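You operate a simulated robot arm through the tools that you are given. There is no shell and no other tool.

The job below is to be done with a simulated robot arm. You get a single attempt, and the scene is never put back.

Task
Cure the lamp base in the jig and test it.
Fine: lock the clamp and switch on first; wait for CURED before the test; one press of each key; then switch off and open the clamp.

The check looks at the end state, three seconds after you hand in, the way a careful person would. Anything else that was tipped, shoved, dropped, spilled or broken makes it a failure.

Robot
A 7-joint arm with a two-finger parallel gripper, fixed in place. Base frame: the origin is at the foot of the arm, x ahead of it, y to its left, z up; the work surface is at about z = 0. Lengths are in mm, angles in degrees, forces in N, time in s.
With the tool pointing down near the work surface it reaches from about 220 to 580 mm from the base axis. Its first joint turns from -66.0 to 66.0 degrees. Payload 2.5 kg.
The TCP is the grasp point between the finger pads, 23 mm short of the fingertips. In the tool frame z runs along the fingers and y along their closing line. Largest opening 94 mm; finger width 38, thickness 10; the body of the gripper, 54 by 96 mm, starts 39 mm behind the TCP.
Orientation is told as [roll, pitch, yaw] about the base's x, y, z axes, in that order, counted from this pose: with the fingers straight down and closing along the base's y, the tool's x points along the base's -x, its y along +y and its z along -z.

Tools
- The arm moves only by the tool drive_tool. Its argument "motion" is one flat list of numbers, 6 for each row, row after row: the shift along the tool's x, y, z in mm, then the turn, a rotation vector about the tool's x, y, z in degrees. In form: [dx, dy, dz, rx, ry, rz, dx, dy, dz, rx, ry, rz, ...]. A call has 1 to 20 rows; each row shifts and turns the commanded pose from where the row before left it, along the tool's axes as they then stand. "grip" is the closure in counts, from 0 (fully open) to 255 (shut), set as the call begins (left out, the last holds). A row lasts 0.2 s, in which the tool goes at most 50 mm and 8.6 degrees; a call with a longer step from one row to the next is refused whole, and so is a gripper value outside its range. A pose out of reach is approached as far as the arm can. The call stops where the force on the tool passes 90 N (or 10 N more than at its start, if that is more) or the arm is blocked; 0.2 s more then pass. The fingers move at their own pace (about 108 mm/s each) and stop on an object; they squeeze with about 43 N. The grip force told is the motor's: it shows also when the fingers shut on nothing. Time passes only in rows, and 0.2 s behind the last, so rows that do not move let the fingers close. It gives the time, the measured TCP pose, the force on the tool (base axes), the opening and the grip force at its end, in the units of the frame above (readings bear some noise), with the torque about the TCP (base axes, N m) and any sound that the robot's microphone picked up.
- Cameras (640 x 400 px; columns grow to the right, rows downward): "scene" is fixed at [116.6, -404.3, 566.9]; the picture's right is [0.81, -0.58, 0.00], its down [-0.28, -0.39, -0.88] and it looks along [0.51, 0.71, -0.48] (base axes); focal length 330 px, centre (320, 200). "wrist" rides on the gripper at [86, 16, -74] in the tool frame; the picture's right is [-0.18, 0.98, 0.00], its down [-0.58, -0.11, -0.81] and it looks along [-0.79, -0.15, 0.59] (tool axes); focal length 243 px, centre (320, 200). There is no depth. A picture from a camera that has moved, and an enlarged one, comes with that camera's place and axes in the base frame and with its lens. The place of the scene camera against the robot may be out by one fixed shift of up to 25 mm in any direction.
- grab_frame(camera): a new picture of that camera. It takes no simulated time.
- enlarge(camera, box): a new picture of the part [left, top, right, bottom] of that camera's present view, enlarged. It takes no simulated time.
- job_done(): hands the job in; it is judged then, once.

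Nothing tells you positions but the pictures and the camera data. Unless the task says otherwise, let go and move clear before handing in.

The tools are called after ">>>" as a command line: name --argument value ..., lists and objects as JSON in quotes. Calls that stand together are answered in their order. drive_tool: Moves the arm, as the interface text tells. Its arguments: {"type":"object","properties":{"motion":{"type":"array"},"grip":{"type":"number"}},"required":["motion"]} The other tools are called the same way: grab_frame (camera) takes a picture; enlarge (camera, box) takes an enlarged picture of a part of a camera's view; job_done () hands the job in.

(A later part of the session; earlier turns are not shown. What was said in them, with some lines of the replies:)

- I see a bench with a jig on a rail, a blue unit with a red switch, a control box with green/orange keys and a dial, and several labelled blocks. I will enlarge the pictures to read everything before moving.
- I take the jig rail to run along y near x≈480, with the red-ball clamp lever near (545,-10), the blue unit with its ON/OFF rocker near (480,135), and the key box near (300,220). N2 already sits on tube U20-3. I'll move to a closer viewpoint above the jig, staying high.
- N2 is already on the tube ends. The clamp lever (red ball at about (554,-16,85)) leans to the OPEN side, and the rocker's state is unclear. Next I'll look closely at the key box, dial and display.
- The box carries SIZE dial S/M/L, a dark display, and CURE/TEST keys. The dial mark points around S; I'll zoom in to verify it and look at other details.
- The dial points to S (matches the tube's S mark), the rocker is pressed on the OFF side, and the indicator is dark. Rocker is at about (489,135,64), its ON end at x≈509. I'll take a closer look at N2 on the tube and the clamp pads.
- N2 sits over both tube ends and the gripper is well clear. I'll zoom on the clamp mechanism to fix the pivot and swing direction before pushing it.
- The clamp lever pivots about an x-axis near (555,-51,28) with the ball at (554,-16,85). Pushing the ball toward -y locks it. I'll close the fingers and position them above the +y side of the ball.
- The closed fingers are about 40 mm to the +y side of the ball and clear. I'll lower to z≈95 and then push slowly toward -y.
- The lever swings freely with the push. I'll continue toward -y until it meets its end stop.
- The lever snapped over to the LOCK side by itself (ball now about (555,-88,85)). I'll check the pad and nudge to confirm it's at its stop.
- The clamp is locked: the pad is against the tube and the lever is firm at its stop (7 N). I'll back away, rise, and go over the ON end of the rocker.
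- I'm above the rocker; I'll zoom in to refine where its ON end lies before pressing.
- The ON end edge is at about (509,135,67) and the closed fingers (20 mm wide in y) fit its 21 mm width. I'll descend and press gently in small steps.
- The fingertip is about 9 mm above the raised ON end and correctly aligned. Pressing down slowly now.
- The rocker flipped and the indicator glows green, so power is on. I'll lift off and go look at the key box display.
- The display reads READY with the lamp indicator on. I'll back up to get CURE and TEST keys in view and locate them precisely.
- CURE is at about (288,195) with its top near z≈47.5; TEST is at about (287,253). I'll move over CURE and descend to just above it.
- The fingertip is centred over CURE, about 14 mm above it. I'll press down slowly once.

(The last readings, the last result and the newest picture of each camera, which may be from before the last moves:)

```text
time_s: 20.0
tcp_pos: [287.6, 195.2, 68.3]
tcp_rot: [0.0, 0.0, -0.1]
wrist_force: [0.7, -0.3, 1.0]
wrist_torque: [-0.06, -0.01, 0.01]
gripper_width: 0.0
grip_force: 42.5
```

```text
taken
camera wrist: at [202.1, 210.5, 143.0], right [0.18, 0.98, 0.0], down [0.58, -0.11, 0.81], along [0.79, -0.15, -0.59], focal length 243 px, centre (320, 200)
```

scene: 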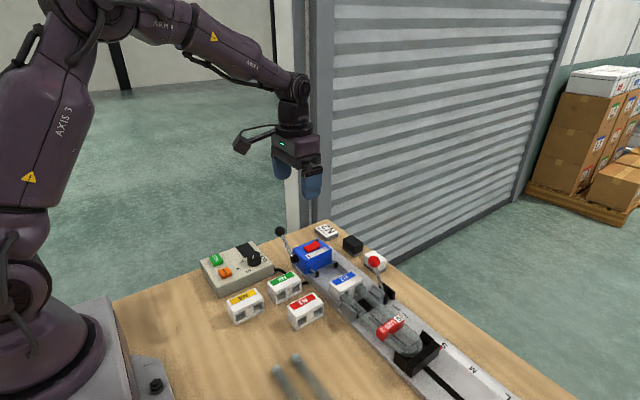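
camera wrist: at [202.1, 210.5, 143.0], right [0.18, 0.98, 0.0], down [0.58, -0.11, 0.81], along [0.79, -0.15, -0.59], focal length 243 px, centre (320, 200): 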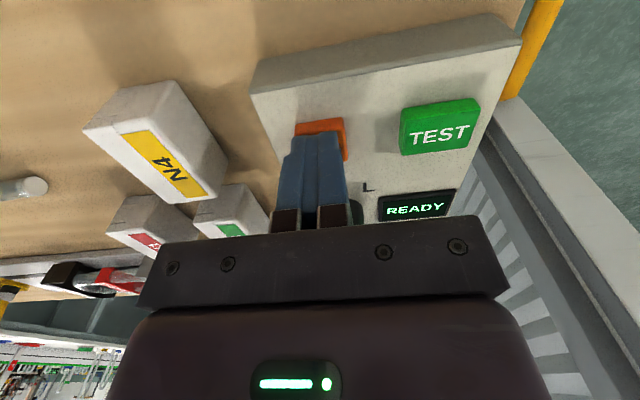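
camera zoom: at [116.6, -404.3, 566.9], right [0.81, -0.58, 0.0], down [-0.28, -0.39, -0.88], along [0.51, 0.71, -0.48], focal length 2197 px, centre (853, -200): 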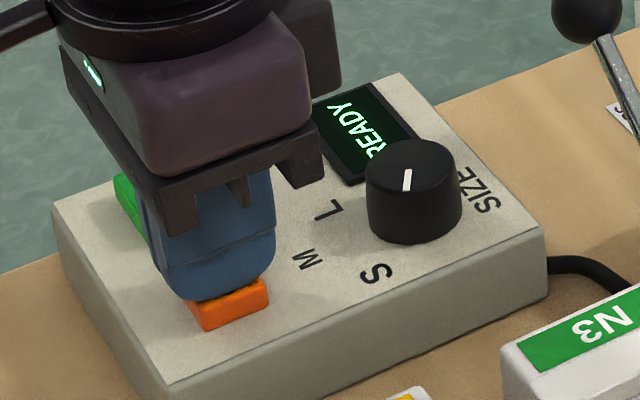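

No clear contact yet (force within noise) and the display still says READY. I'll keep going down in 1 mm steps.

>>> drive_tool --motion '[0, 0, 1, 0, 0, 0, 0, 0, 1, 0, 0, 0]'

>>> enlarge --camera "wrist" --box '[270, 90, 470, 230]'

```text
time_s: 20.6
tcp_pos: [287.8, 195.0, 66.2]
tcp_rot: [0.0, 0.0, 0.0]
wrist_force: [-1.2, 0.7, 0.7]
wrist_torque: [0.0, 0.04, 0.0]
gripper_width: 0.1
grip_force: 42.4
heard: click
```

```text
2.86 times, centred on (370, 160) of wrist
camera zoom: at [202.1, 210.1, 141.6], right [0.18, 0.98, 0.0], down [0.58, -0.11, 0.81], along [0.79, -0.15, -0.59], focal length 693 px, centre (177, 314)
```

zoom: 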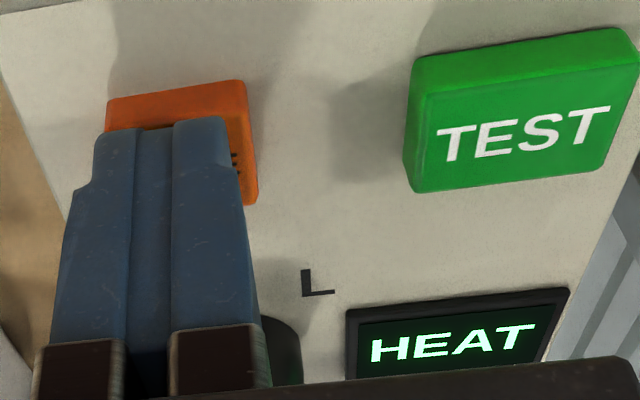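

A click was heard and the display reads HEAT, so the one CURE press registered. I'll lift straight up and wait, watching the display.

>>> drive_tool --motion '[0, 0, -15, 0, 0, 0, 0, 0, -20, 0, 0, 0, 0, 0, -20, 0, 0, 0, 0, 0, 0, 0, 0, 0]'

>>> grab_frame --camera "wrist"

>>> enlarge --camera "scene" --box '[195, 225, 295, 295]'

```text
time_s: 21.6
tcp_pos: [288.5, 195.2, 120.7]
tcp_rot: [0.1, 0.1, -0.1]
wrist_force: [-0.2, 0.2, 0.3]
wrist_torque: [0.0, 0.02, 0.03]
gripper_width: 0.0
grip_force: 42.6
```

```text
taken
camera wrist: at [201.9, 210.3, 196.2], right [0.18, 0.98, 0.0], down [0.58, -0.11, 0.81], along [0.79, -0.15, -0.59], focal length 243 px, centre (320, 200)
```

wrist: 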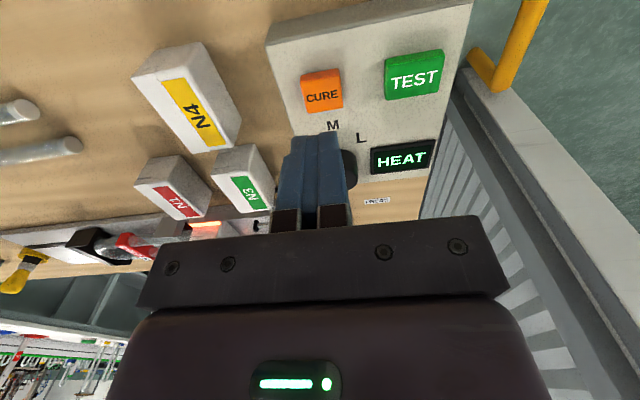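

```text
5.71 times, centred on (245, 260) of scene
camera zoom: at [116.6, -404.3, 566.9], right [0.81, -0.58, 0.0], down [-0.28, -0.39, -0.88], along [0.51, 0.71, -0.48], focal length 1883 px, centre (749, -143)
```

zoom: 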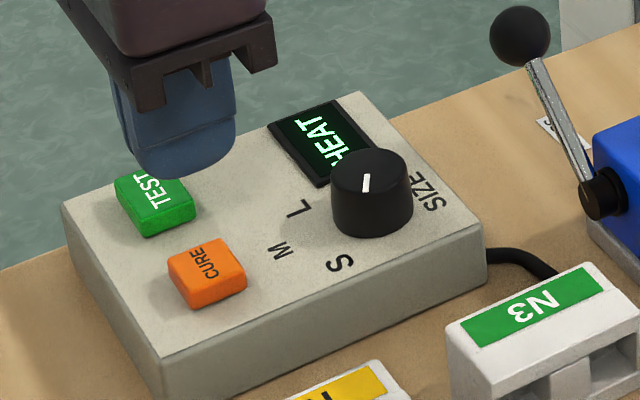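

HEAT is running (heater glow under the base). I'll hover over TEST at a safe height while waiting and check the display.

>>> drive_tool --motion '[0, 29, 0, 0, 0, 0, 0, 29, 0, 0, 0, 0, 0, 0, 0, 0, 0, 0, 0, 0, 0, 0, 0, 0, 0, 0, 0, 0, 0, 0, 0, 0, 0, 0, 0, 0, 0, 0, 0, 0, 0, 0, 0, 0, 0, 0, 0, 0, 0, 0, 0, 0, 0, 0, 0, 0, 0, 0, 0, 0, 0, 0, 0, 0, 0, 0, 0, 0, 0, 0, 0, 0]'

>>> grab_frame --camera "wrist"

>>> grab_frame --camera "scene"

```text
time_s: 24.2
tcp_pos: [285.9, 251.8, 119.7]
tcp_rot: [0.0, 0.0, 0.1]
wrist_force: [0.8, 0.3, 0.4]
wrist_torque: [0.02, -0.03, 0.0]
gripper_width: 0.0
grip_force: 42.2
```

```text
taken
camera wrist: at [201.4, 267.9, 195.6], right [0.18, 0.98, 0.0], down [0.58, -0.11, 0.81], along [0.79, -0.15, -0.59], focal length 243 px, centre (320, 200)
```

wrist: 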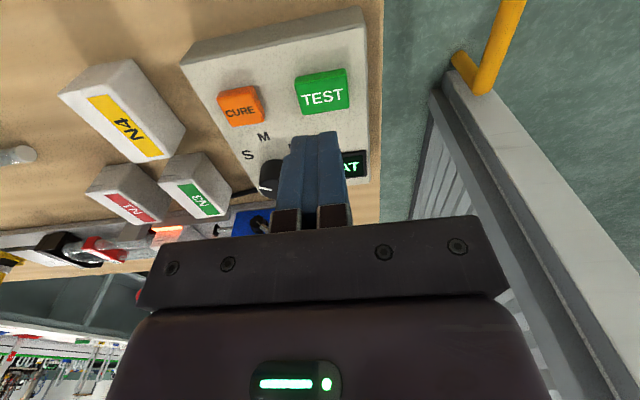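

```text
taken
```

scene: 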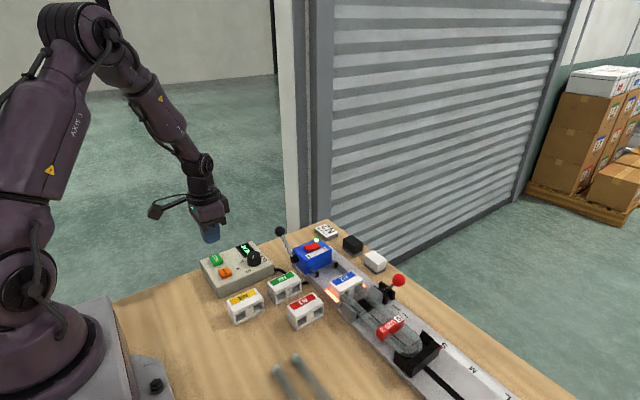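

TEST checks out at (288,253). Still heating; I'll keep waiting.

>>> drive_tool --motion '[-1, 1, 0, 0, 0, 0, 0, 0, 0, 0, 0, 0, 0, 0, 0, 0, 0, 0, 0, 0, 0, 0, 0, 0, 0, 0, 0, 0, 0, 0, 0, 0, 0, 0, 0, 0, 0, 0, 0, 0, 0, 0, 0, 0, 0, 0, 0, 0, 0, 0, 0, 0, 0, 0, 0, 0, 0, 0, 0, 0, 0, 0, 0, 0, 0, 0, 0, 0, 0, 0, 0, 0, 0, 0, 0, 0, 0, 0, 0, 0, 0, 0, 0, 0]'

>>> enlarge --camera "scene" --box '[195, 225, 295, 295]'

>>> enlarge --camera "scene" --box '[300, 240, 440, 330]'

```text
time_s: 27.2
tcp_pos: [287.9, 253.4, 121.5]
tcp_rot: [-0.1, 0.0, 0.0]
wrist_force: [0.3, -0.2, -0.1]
wrist_torque: [-0.01, -0.03, 0.0]
gripper_width: 0.0
grip_force: 41.8
```

```text
5.71 times, centred on (245, 260) of scene
camera zoom: at [116.6, -404.3, 566.9], right [0.81, -0.58, 0.0], down [-0.28, -0.39, -0.88], along [0.51, 0.71, -0.48], focal length 1883 px, centre (749, -143)
```

zoom: 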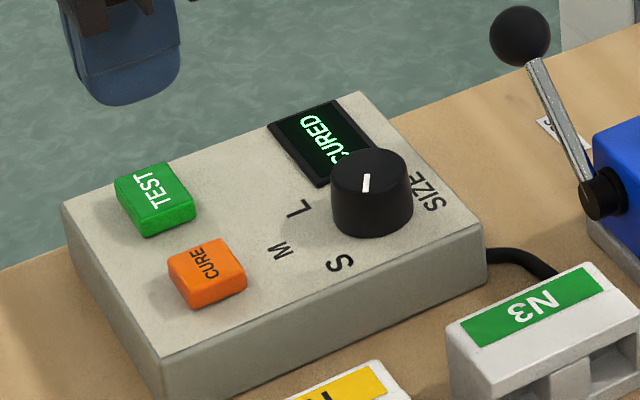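

```text
4.44 times, centred on (370, 285) of scene
camera zoom: at [116.6, -404.3, 566.9], right [0.81, -0.58, 0.0], down [-0.28, -0.39, -0.88], along [0.51, 0.71, -0.48], focal length 1464 px, centre (98, -178)
```

zoom: 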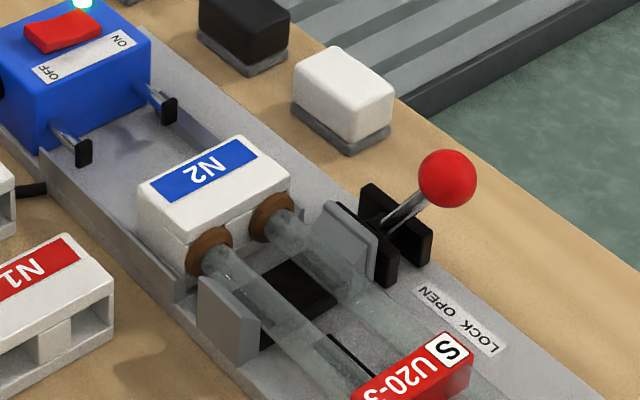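

The display reads CURED and brown cured cement shows round the tube ends. Now I'll lower to TEST and press it once.

>>> drive_tool --motion '[0, 0, 20, 0, 0, 0, 0, 0, 20, 0, 0, 0, 0, 0, 5, 0, 0, 0, 0, 0, 3, 0, 0, 0, 0, 0, 2, 0, 0, 0, 0, 0, 1.5, 0, 0, 0]'

>>> enlarge --camera "scene" --box '[195, 225, 295, 295]'

```text
time_s: 28.6
tcp_pos: [289.2, 253.8, 70.2]
tcp_rot: [0.0, 0.0, 0.0]
wrist_force: [0.1, 0.2, 0.8]
wrist_torque: [0.03, -0.02, -0.03]
gripper_width: 0.0
grip_force: 42.4
```

```text
5.71 times, centred on (245, 260) of scene
camera zoom: at [116.6, -404.3, 566.9], right [0.81, -0.58, 0.0], down [-0.28, -0.39, -0.88], along [0.51, 0.71, -0.48], focal length 1883 px, centre (749, -143)
```

zoom: 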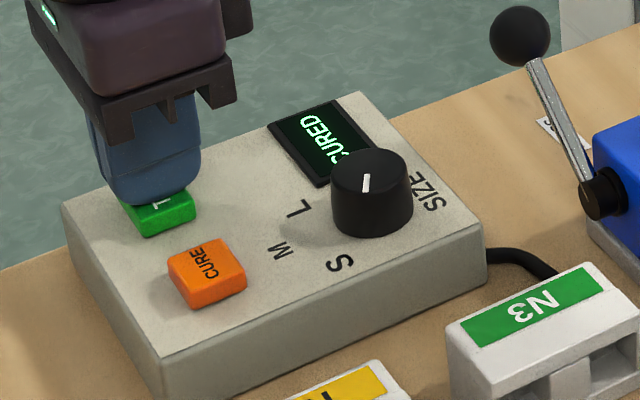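

The fingertip is just above TEST. I'll press on in 1 mm steps until the click.

>>> drive_tool --motion '[0, 0, 1, 0, 0, 0, 0, 0, 1, 0, 0, 0, 0, 0, 1, 0, 0, 0]'

>>> enlarge --camera "scene" --box '[195, 225, 295, 295]'

```text
time_s: 29.4
tcp_pos: [289.1, 252.9, 65.8]
tcp_rot: [0.1, 0.0, 0.0]
wrist_force: [-0.2, -0.5, 2.5]
wrist_torque: [-0.05, -0.01, 0.01]
gripper_width: 0.0
grip_force: 42.4
heard: click
```

```text
5.71 times, centred on (245, 260) of scene
camera zoom: at [116.6, -404.3, 566.9], right [0.81, -0.58, 0.0], down [-0.28, -0.39, -0.88], along [0.51, 0.71, -0.48], focal length 1883 px, centre (749, -143)
```

zoom: 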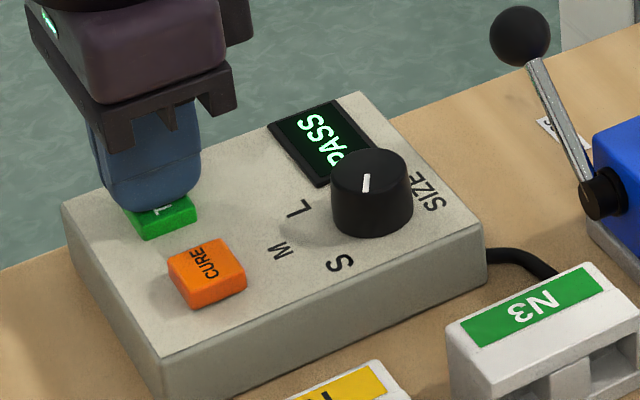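

PASS is displayed after one TEST press. I'll lift straight up, go high, and move over the OFF end of the rocker.

>>> drive_tool --motion '[0, 0, -15, 0, 0, 0, 0, 0, -40, 0, 0, 0, 0, 0, -40, 0, 0, 0, 0, 0, -25, 0, 0, 0, -37.2, -23.6, 0, 0, 0, 0, -37.2, -23.6, 0, 0, 0, 0, -37.2, -23.6, 0, 0, 0, 0, -37.2, -23.6, 0, 0, 0, 0, -37.2, -23.6, 0, 0, 0, 0, 0, 0, 0, 0, 0, 0]'

>>> grab_frame --camera "wrist"

>>> enlarge --camera "scene" --box '[195, 220, 355, 320]'

```text
time_s: 31.6
tcp_pos: [475.3, 136.9, 185.6]
tcp_rot: [0.0, 0.0, 0.0]
wrist_force: [-0.4, -0.4, 0.3]
wrist_torque: [-0.02, -0.02, 0.01]
gripper_width: 0.0
grip_force: 42.8
```

```text
taken
camera wrist: at [389.7, 152.5, 261.6], right [0.18, 0.98, 0.0], down [0.58, -0.11, 0.81], along [0.79, -0.15, -0.59], focal length 243 px, centre (320, 200)
```

wrist: 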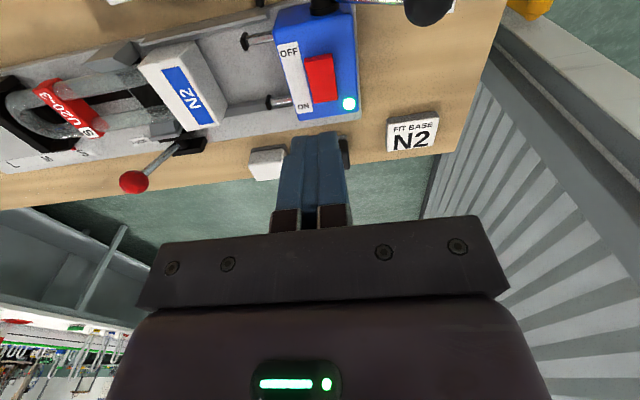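

```text
4.00 times, centred on (275, 270) of scene
camera zoom: at [116.6, -404.3, 566.9], right [0.81, -0.58, 0.0], down [-0.28, -0.39, -0.88], along [0.51, 0.71, -0.48], focal length 1318 px, centre (500, -80)
```

zoom: 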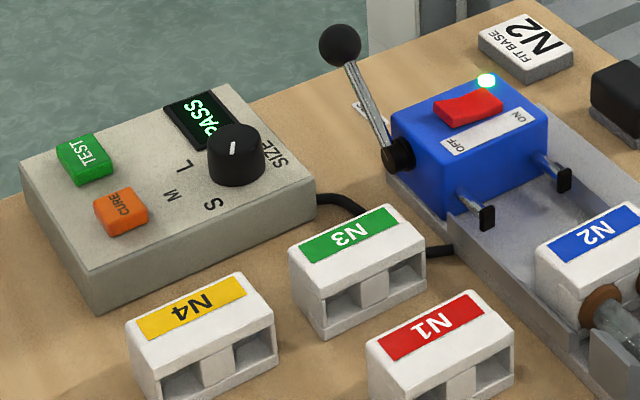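

PASS stays on the display. I'm above the OFF end of the rocker (≈(473,135)); descending to just above it.

>>> drive_tool --motion '[1.5, -1, 28, 0, 0, 0, 0, 0, 28, 0, 0, 0, 0, 0, 28, 0, 0, 0, 0, 0, 0, 0, 0, 0]'

>>> enlarge --camera "scene" --box '[270, 200, 370, 275]'

>>> enlarge --camera "wrist" --box '[220, 0, 412, 160]'

```text
time_s: 32.6
tcp_pos: [474.3, 133.6, 102.2]
tcp_rot: [0.1, 0.0, 0.0]
wrist_force: [0.2, -0.1, 0.0]
wrist_torque: [0.01, 0.02, 0.03]
gripper_width: 0.0
grip_force: 42.5
```

```text
5.33 times, centred on (320, 238) of scene
camera zoom: at [116.6, -404.3, 566.9], right [0.81, -0.58, 0.0], down [-0.28, -0.39, -0.88], along [0.51, 0.71, -0.48], focal length 1757 px, centre (320, 0)
```

zoom: 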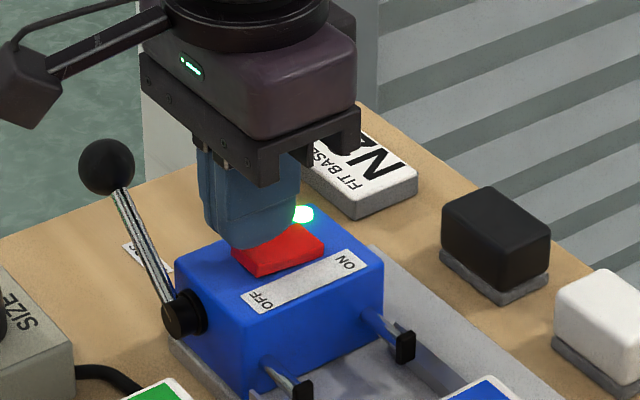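

```text
2.50 times, centred on (316, 80) of wrist
camera zoom: at [388.8, 149.7, 177.1], right [0.18, 0.98, 0.0], down [0.58, -0.11, 0.81], along [0.79, -0.15, -0.59], focal length 606 px, centre (330, 500)
```

zoom: 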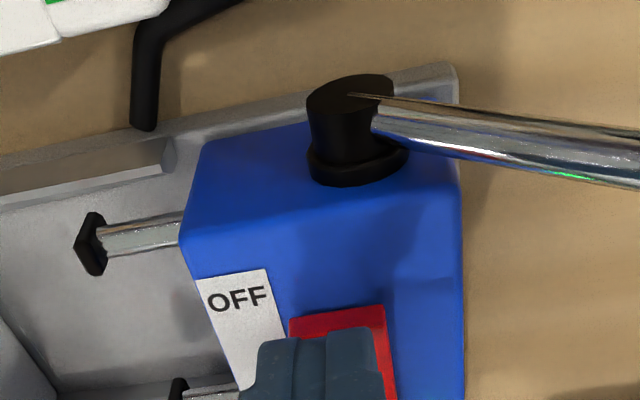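

Aligned over the raised OFF end. Pressing down in small steps.

>>> drive_tool --motion '[0, 0, 4, 0, 0, 0, 0, 0, 3, 0, 0, 0, 0, 0, 2, 0, 0, 0, 0, 0, 2, 0, 0, 0]'

>>> enlarge --camera "scene" --box '[290, 220, 354, 268]'

```text
time_s: 33.6
tcp_pos: [472.8, 132.7, 91.0]
tcp_rot: [-0.1, 0.0, 0.0]
wrist_force: [-0.6, -0.1, 1.6]
wrist_torque: [0.01, 0.02, 0.0]
gripper_width: 0.1
grip_force: 42.5
```

```text
8.33 times, centred on (322, 244) of scene
camera zoom: at [116.6, -404.3, 566.9], right [0.81, -0.58, 0.0], down [-0.28, -0.39, -0.88], along [0.51, 0.71, -0.48], focal length 2746 px, centre (303, -167)
```

zoom: 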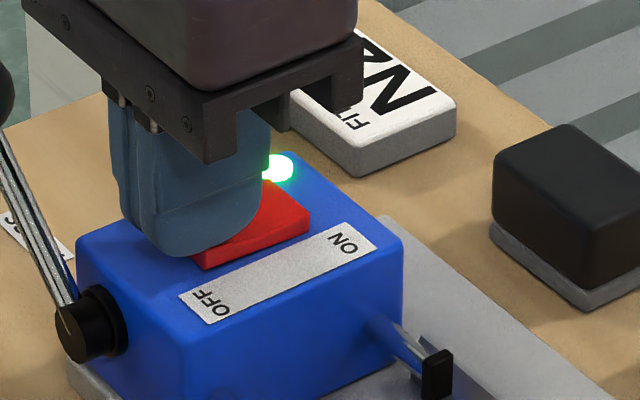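

Just making contact; the light is still on. Continuing down in 1 mm steps.

>>> drive_tool --motion '[0, 0, 1, 0, 0, 0, 0, 0, 1, 0, 0, 0]'

>>> enlarge --camera "scene" --box '[290, 220, 354, 268]'

```text
time_s: 34.2
tcp_pos: [472.2, 133.8, 88.9]
tcp_rot: [0.0, 0.0, 0.0]
wrist_force: [-1.7, 0.3, 3.3]
wrist_torque: [-0.02, 0.0, 0.02]
gripper_width: 0.0
grip_force: 42.2
```

```text
8.33 times, centred on (322, 244) of scene
camera zoom: at [116.6, -404.3, 566.9], right [0.81, -0.58, 0.0], down [-0.28, -0.39, -0.88], along [0.51, 0.71, -0.48], focal length 2746 px, centre (303, -167)
```

zoom: 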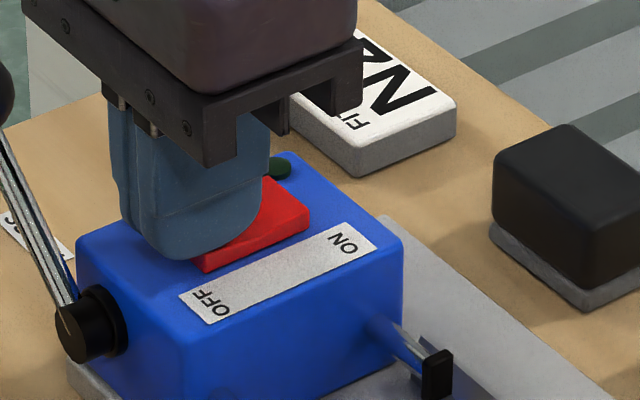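

The indicator has gone dark. I'll press 1.5 mm further to seat it fully, then lift away and check it stays off.

>>> drive_tool --motion '[0, 0, 1, 0, 0, 0, 0, 0, 0.7, 0, 0, 0, 0, 0, -15, 0, 0, 0, 0, 0, -35, 0, 0, 0, 0, 0, -40, 0, 0, 0, 0, 0, 0, 0, 0, 0]'

>>> enlarge --camera "scene" --box '[290, 220, 354, 268]'

>>> enlarge --camera "scene" --box '[195, 225, 295, 295]'

```text
time_s: 35.6
tcp_pos: [473.1, 135.6, 178.9]
tcp_rot: [0.0, 0.0, 0.0]
wrist_force: [-0.1, -0.2, 0.6]
wrist_torque: [0.0, -0.04, 0.0]
gripper_width: 0.0
grip_force: 42.3
```

```text
8.33 times, centred on (322, 244) of scene
camera zoom: at [116.6, -404.3, 566.9], right [0.81, -0.58, 0.0], down [-0.28, -0.39, -0.88], along [0.51, 0.71, -0.48], focal length 2746 px, centre (303, -167)
```

zoom: 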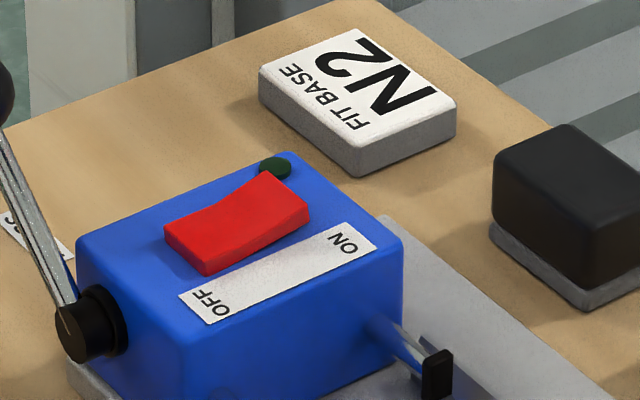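

```text
5.71 times, centred on (245, 260) of scene
camera zoom: at [116.6, -404.3, 566.9], right [0.81, -0.58, 0.0], down [-0.28, -0.39, -0.88], along [0.51, 0.71, -0.48], focal length 1883 px, centre (749, -143)
```

zoom: 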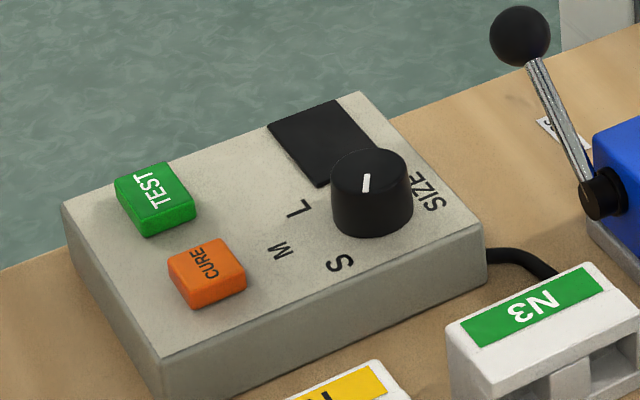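

Power is off, rocker back in OFF, display dark. Now I'll go round to the -y side of the clamp ball (≈(555,-87,85)) at height before descending.

>>> drive_tool --motion '[-11, -37.2, 0, 0, 0, 0, -11, -37.2, 0, 0, 0, 0, -11, -37.2, 0, 0, 0, 0, -11, -37.2, 0, 0, 0, 0, -11, -37.2, 0, 0, 0, 0, -11, -37.2, 0, 0, 0, 0, -11, -37.2, 0, 0, 0, 0, 0, 0, 20, 0, 0, 0, 0, 0, 20, 0, 0, 0, 0, 0, 0, 0, 0, 0]'

>>> grab_frame --camera "wrist"

>>> enlarge --camera "scene" --box '[320, 180, 480, 330]'

```text
time_s: 37.8
tcp_pos: [550.2, -126.8, 137.9]
tcp_rot: [0.0, 0.0, 0.0]
wrist_force: [0.2, -0.2, -0.6]
wrist_torque: [-0.03, 0.01, 0.02]
gripper_width: 0.0
grip_force: 42.8
```

```text
taken
camera wrist: at [465.2, -111.6, 212.6], right [0.18, 0.98, 0.0], down [0.58, -0.11, 0.81], along [0.79, -0.15, -0.59], focal length 243 px, centre (320, 200)
```

wrist: 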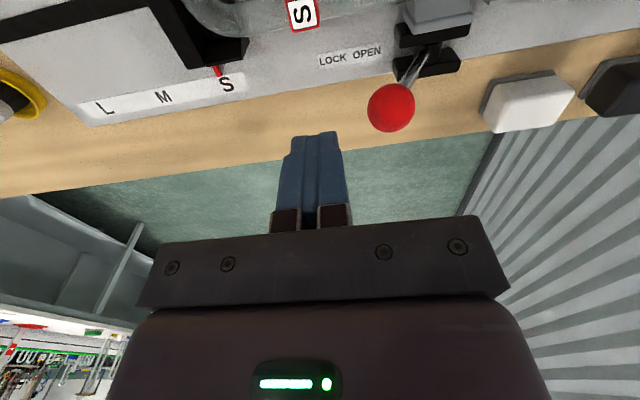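

```text
2.67 times, centred on (400, 255) of scene
camera zoom: at [116.6, -404.3, 566.9], right [0.81, -0.58, 0.0], down [-0.28, -0.39, -0.88], along [0.51, 0.71, -0.48], focal length 879 px, centre (107, 53)
```

zoom: 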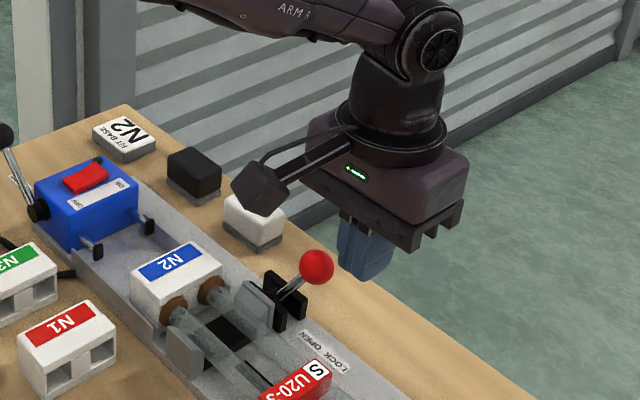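

The ball is at (553,-86,85), and the fingers are 40 mm to its -y side. I'll lower to z≈96 and push toward +y.

>>> drive_tool --motion '[0, 0, 21, 0, 0, 0, 0, 0, 21, 0, 0, 0, 0, 0, 0, 0, 0, 0, 0, 8, 0, 0, 0, 0, 0, 6, 0, 0, 0, 0, 0, 5, 0, 0, 0, 0, 0, 5, 0, 0, 0, 0, 0, 5, 0, 0, 0, 0, 0, 5, 0, 0, 0, 0, 0, 5, 0, 0, 0, 0, 0, 5, 0, 0, 0, 0]'

>>> grab_frame --camera "wrist"

>>> enlarge --camera "scene" --box '[320, 200, 480, 320]'

```text
time_s: 40.2
tcp_pos: [548.2, -80.4, 94.3]
tcp_rot: [0.1, 0.1, 0.1]
wrist_force: [0.2, 0.0, -0.4]
wrist_torque: [-0.01, 0.02, -0.03]
gripper_width: 0.0
grip_force: 42.4
```

```text
taken
camera wrist: at [463.7, -65.4, 170.1], right [0.18, 0.98, 0.0], down [0.58, -0.11, 0.81], along [0.79, -0.15, -0.59], focal length 243 px, centre (320, 200)
```

wrist: 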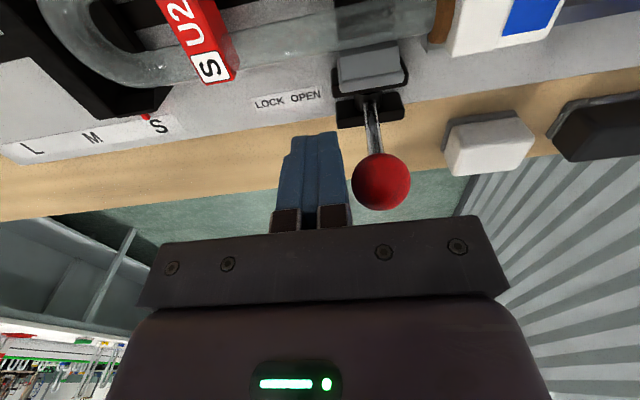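

```text
3.33 times, centred on (400, 260) of scene
camera zoom: at [116.6, -404.2, 566.9], right [0.81, -0.58, 0.0], down [-0.28, -0.39, -0.88], along [0.51, 0.71, -0.48], focal length 1098 px, centre (53, 0)
```

zoom: 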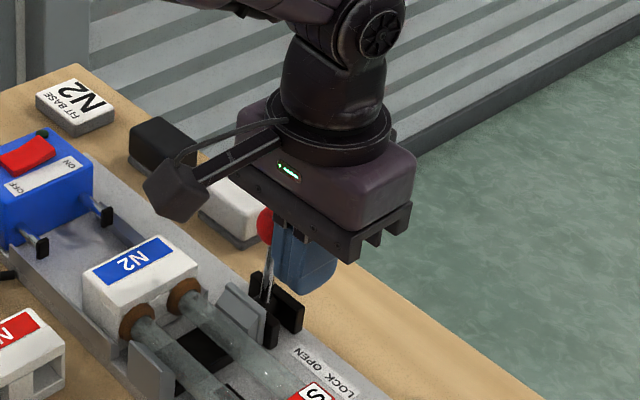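

The lever is about upright now. Continuing +y in 5 mm steps to take it over to OPEN.

>>> drive_tool --motion '[0, 5, 0, 0, 0, 0, 0, 5, 0, 0, 0, 0, 0, 5, 0, 0, 0, 0, 0, 5, 0, 0, 0, 0, 0, 5, 0, 0, 0, 0, 0, 0, 0, 0, 0, 0]'

>>> grab_frame --camera "wrist"

>>> enlarge --camera "scene" --box '[320, 200, 480, 320]'

```text
time_s: 41.6
tcp_pos: [549.9, -56.9, 96.1]
tcp_rot: [0.0, -0.1, 0.1]
wrist_force: [-0.2, 0.1, -0.5]
wrist_torque: [0.01, 0.01, 0.01]
gripper_width: 0.0
grip_force: 41.9
```

```text
taken
camera wrist: at [464.0, -42.1, 171.0], right [0.18, 0.98, 0.0], down [0.58, -0.11, 0.81], along [0.79, -0.15, -0.59], focal length 243 px, centre (320, 200)
```

wrist: 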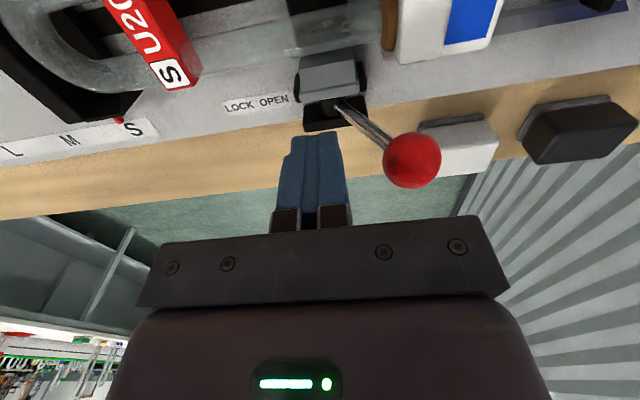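

```text
3.33 times, centred on (400, 260) of scene
camera zoom: at [116.6, -404.3, 566.9], right [0.81, -0.58, 0.0], down [-0.28, -0.39, -0.88], along [0.51, 0.71, -0.48], focal length 1098 px, centre (53, 0)
```

zoom: 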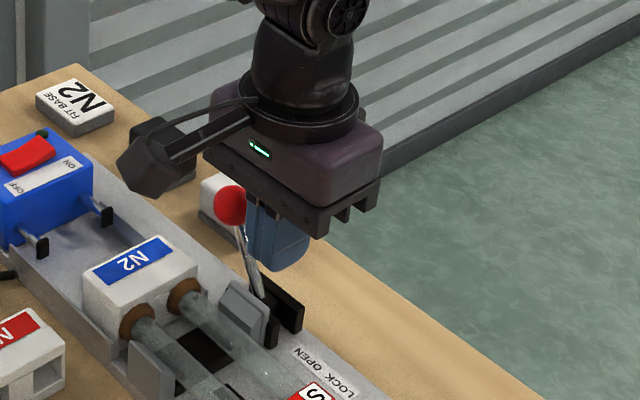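

The lever snapped back to its original OPEN position (ball ≈(553,-15,86)). A light nudge to confirm it's at its stop, then I'll retreat.

>>> drive_tool --motion '[0, 8, 0, 0, 0, 0, 0, 5, 0, 0, 0, 0, 0, 3, 0, 0, 0, 0, 0, 2, 0, 0, 0, 0]'

>>> drive_tool --motion '[0, -8, 0, 0, 0, 0, 0, -12, 0, 0, 0, 0, 0, 0, -40, 0, 0, 0, 0, 0, -40, 0, 0, 0, 0, 0, -40, 0, 0, 0, 40, 10, -10, 0, 0, 0, 40, 10, -10, 0, 0, 0, 40, 10, -10, 0, 0, 0, 0, 0, 0, 0, 0, 0]'

>>> grab_frame --camera "wrist"

>>> grab_frame --camera "scene"

>>> enlarge --camera "scene" --box '[320, 240, 430, 320]'

```text
time_s: 42.6
tcp_pos: [549.2, -39.9, 95.4]
tcp_rot: [-0.1, 0.0, 0.0]
wrist_force: [0.1, 0.1, 0.6]
wrist_torque: [0.04, 0.0, 0.02]
gripper_width: 0.3
grip_force: 42.2
```

```text
time_s: 44.6
tcp_pos: [430.7, -30.2, 245.5]
tcp_rot: [0.0, -0.1, 0.0]
wrist_force: [-0.9, 0.7, -1.2]
wrist_torque: [0.0, 0.01, 0.01]
gripper_width: 0.0
grip_force: 42.4
```

```text
taken
camera wrist: at [345.0, -15.0, 320.9], right [0.18, 0.98, 0.0], down [0.58, -0.11, 0.81], along [0.79, -0.15, -0.59], focal length 243 px, centre (320, 200)
```

wrist: 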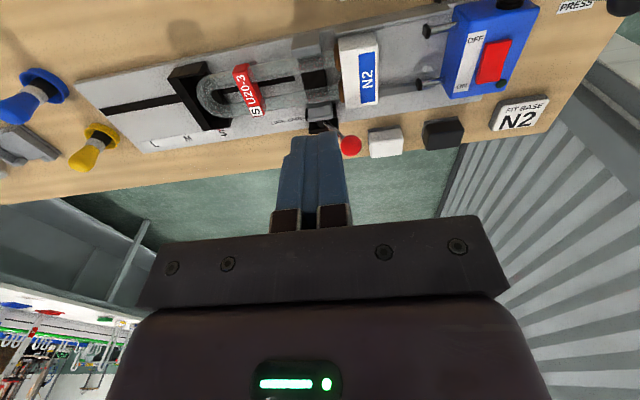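

```text
taken
```

scene: 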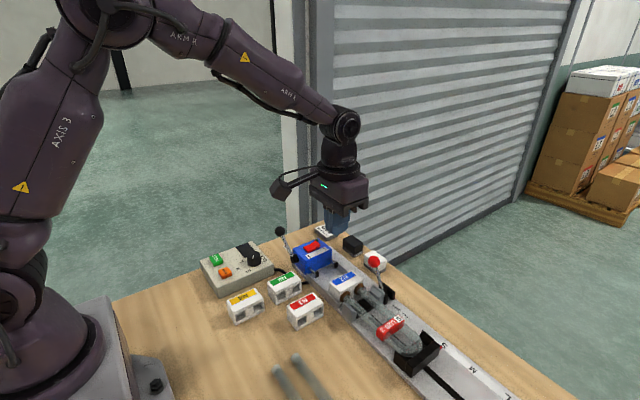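

```text
5.00 times, centred on (375, 280) of scene
camera zoom: at [116.6, -404.3, 566.9], right [0.81, -0.58, 0.0], down [-0.28, -0.39, -0.88], along [0.51, 0.71, -0.48], focal length 1648 px, centre (45, -200)
```

zoom: 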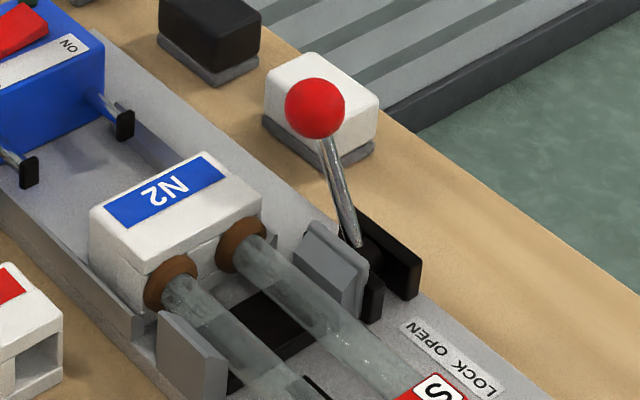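

The clamp is open with its pad retracted, the switch is off, and the base is cured (it tested PASS). Nothing else has moved. I'll raise the arm a bit, open the fingers, and then hand in.

>>> drive_tool --motion '[40, 10, -25, 0, 0, 0, 40, 10, -25, 0, 0, 0, 0, 0, 0, 0, 0, 0, 0, 0, 0, 0, 0, 0, 0, 0, 0, 0, 0, 0]' --grip 0

>>> grab_frame --camera "scene"

```text
time_s: 45.8
tcp_pos: [350.0, -9.9, 296.3]
tcp_rot: [0.0, 0.0, 0.0]
wrist_force: [0.2, 0.2, -0.2]
wrist_torque: [0.0, 0.01, 0.0]
gripper_width: 94.4
grip_force: 0.0
```

```text
taken
```

scene: 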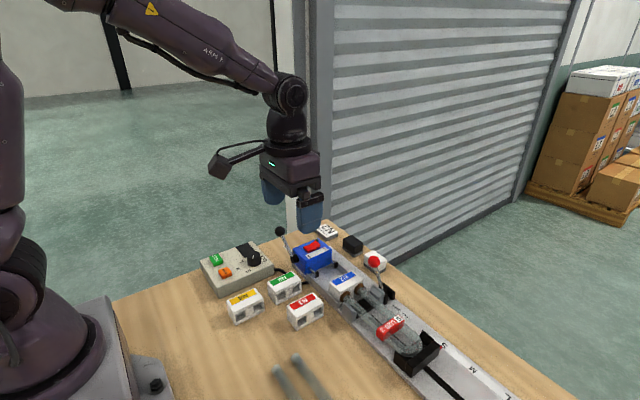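

The arm is clear of the bench. The clamp is open, power is off, the base is cured and tested, and the other items are where they started. Handing in.

>>> job_done

```text
The job is handed in.
```

The lamp base N2 is cured onto tube U20-3 and passed its test; the job has been handed in.

1. **Before curing:** I locked the clamp, then switched on. The indicator lit and the display read READY. The size dial was already set to S, which matches the tube.
2. **Cure:** I pressed CURE once and waited until the display changed from HEAT to CURED.
3. **Test:** I pressed TEST once, and the display read PASS.
4. **After:** I switched off, and the indicator and display went dark. I then moved the clamp lever back to OPEN.

The arm is raised clear of the bench with the gripper open and empty. In the final picture, nothing else on the bench appears to have moved.
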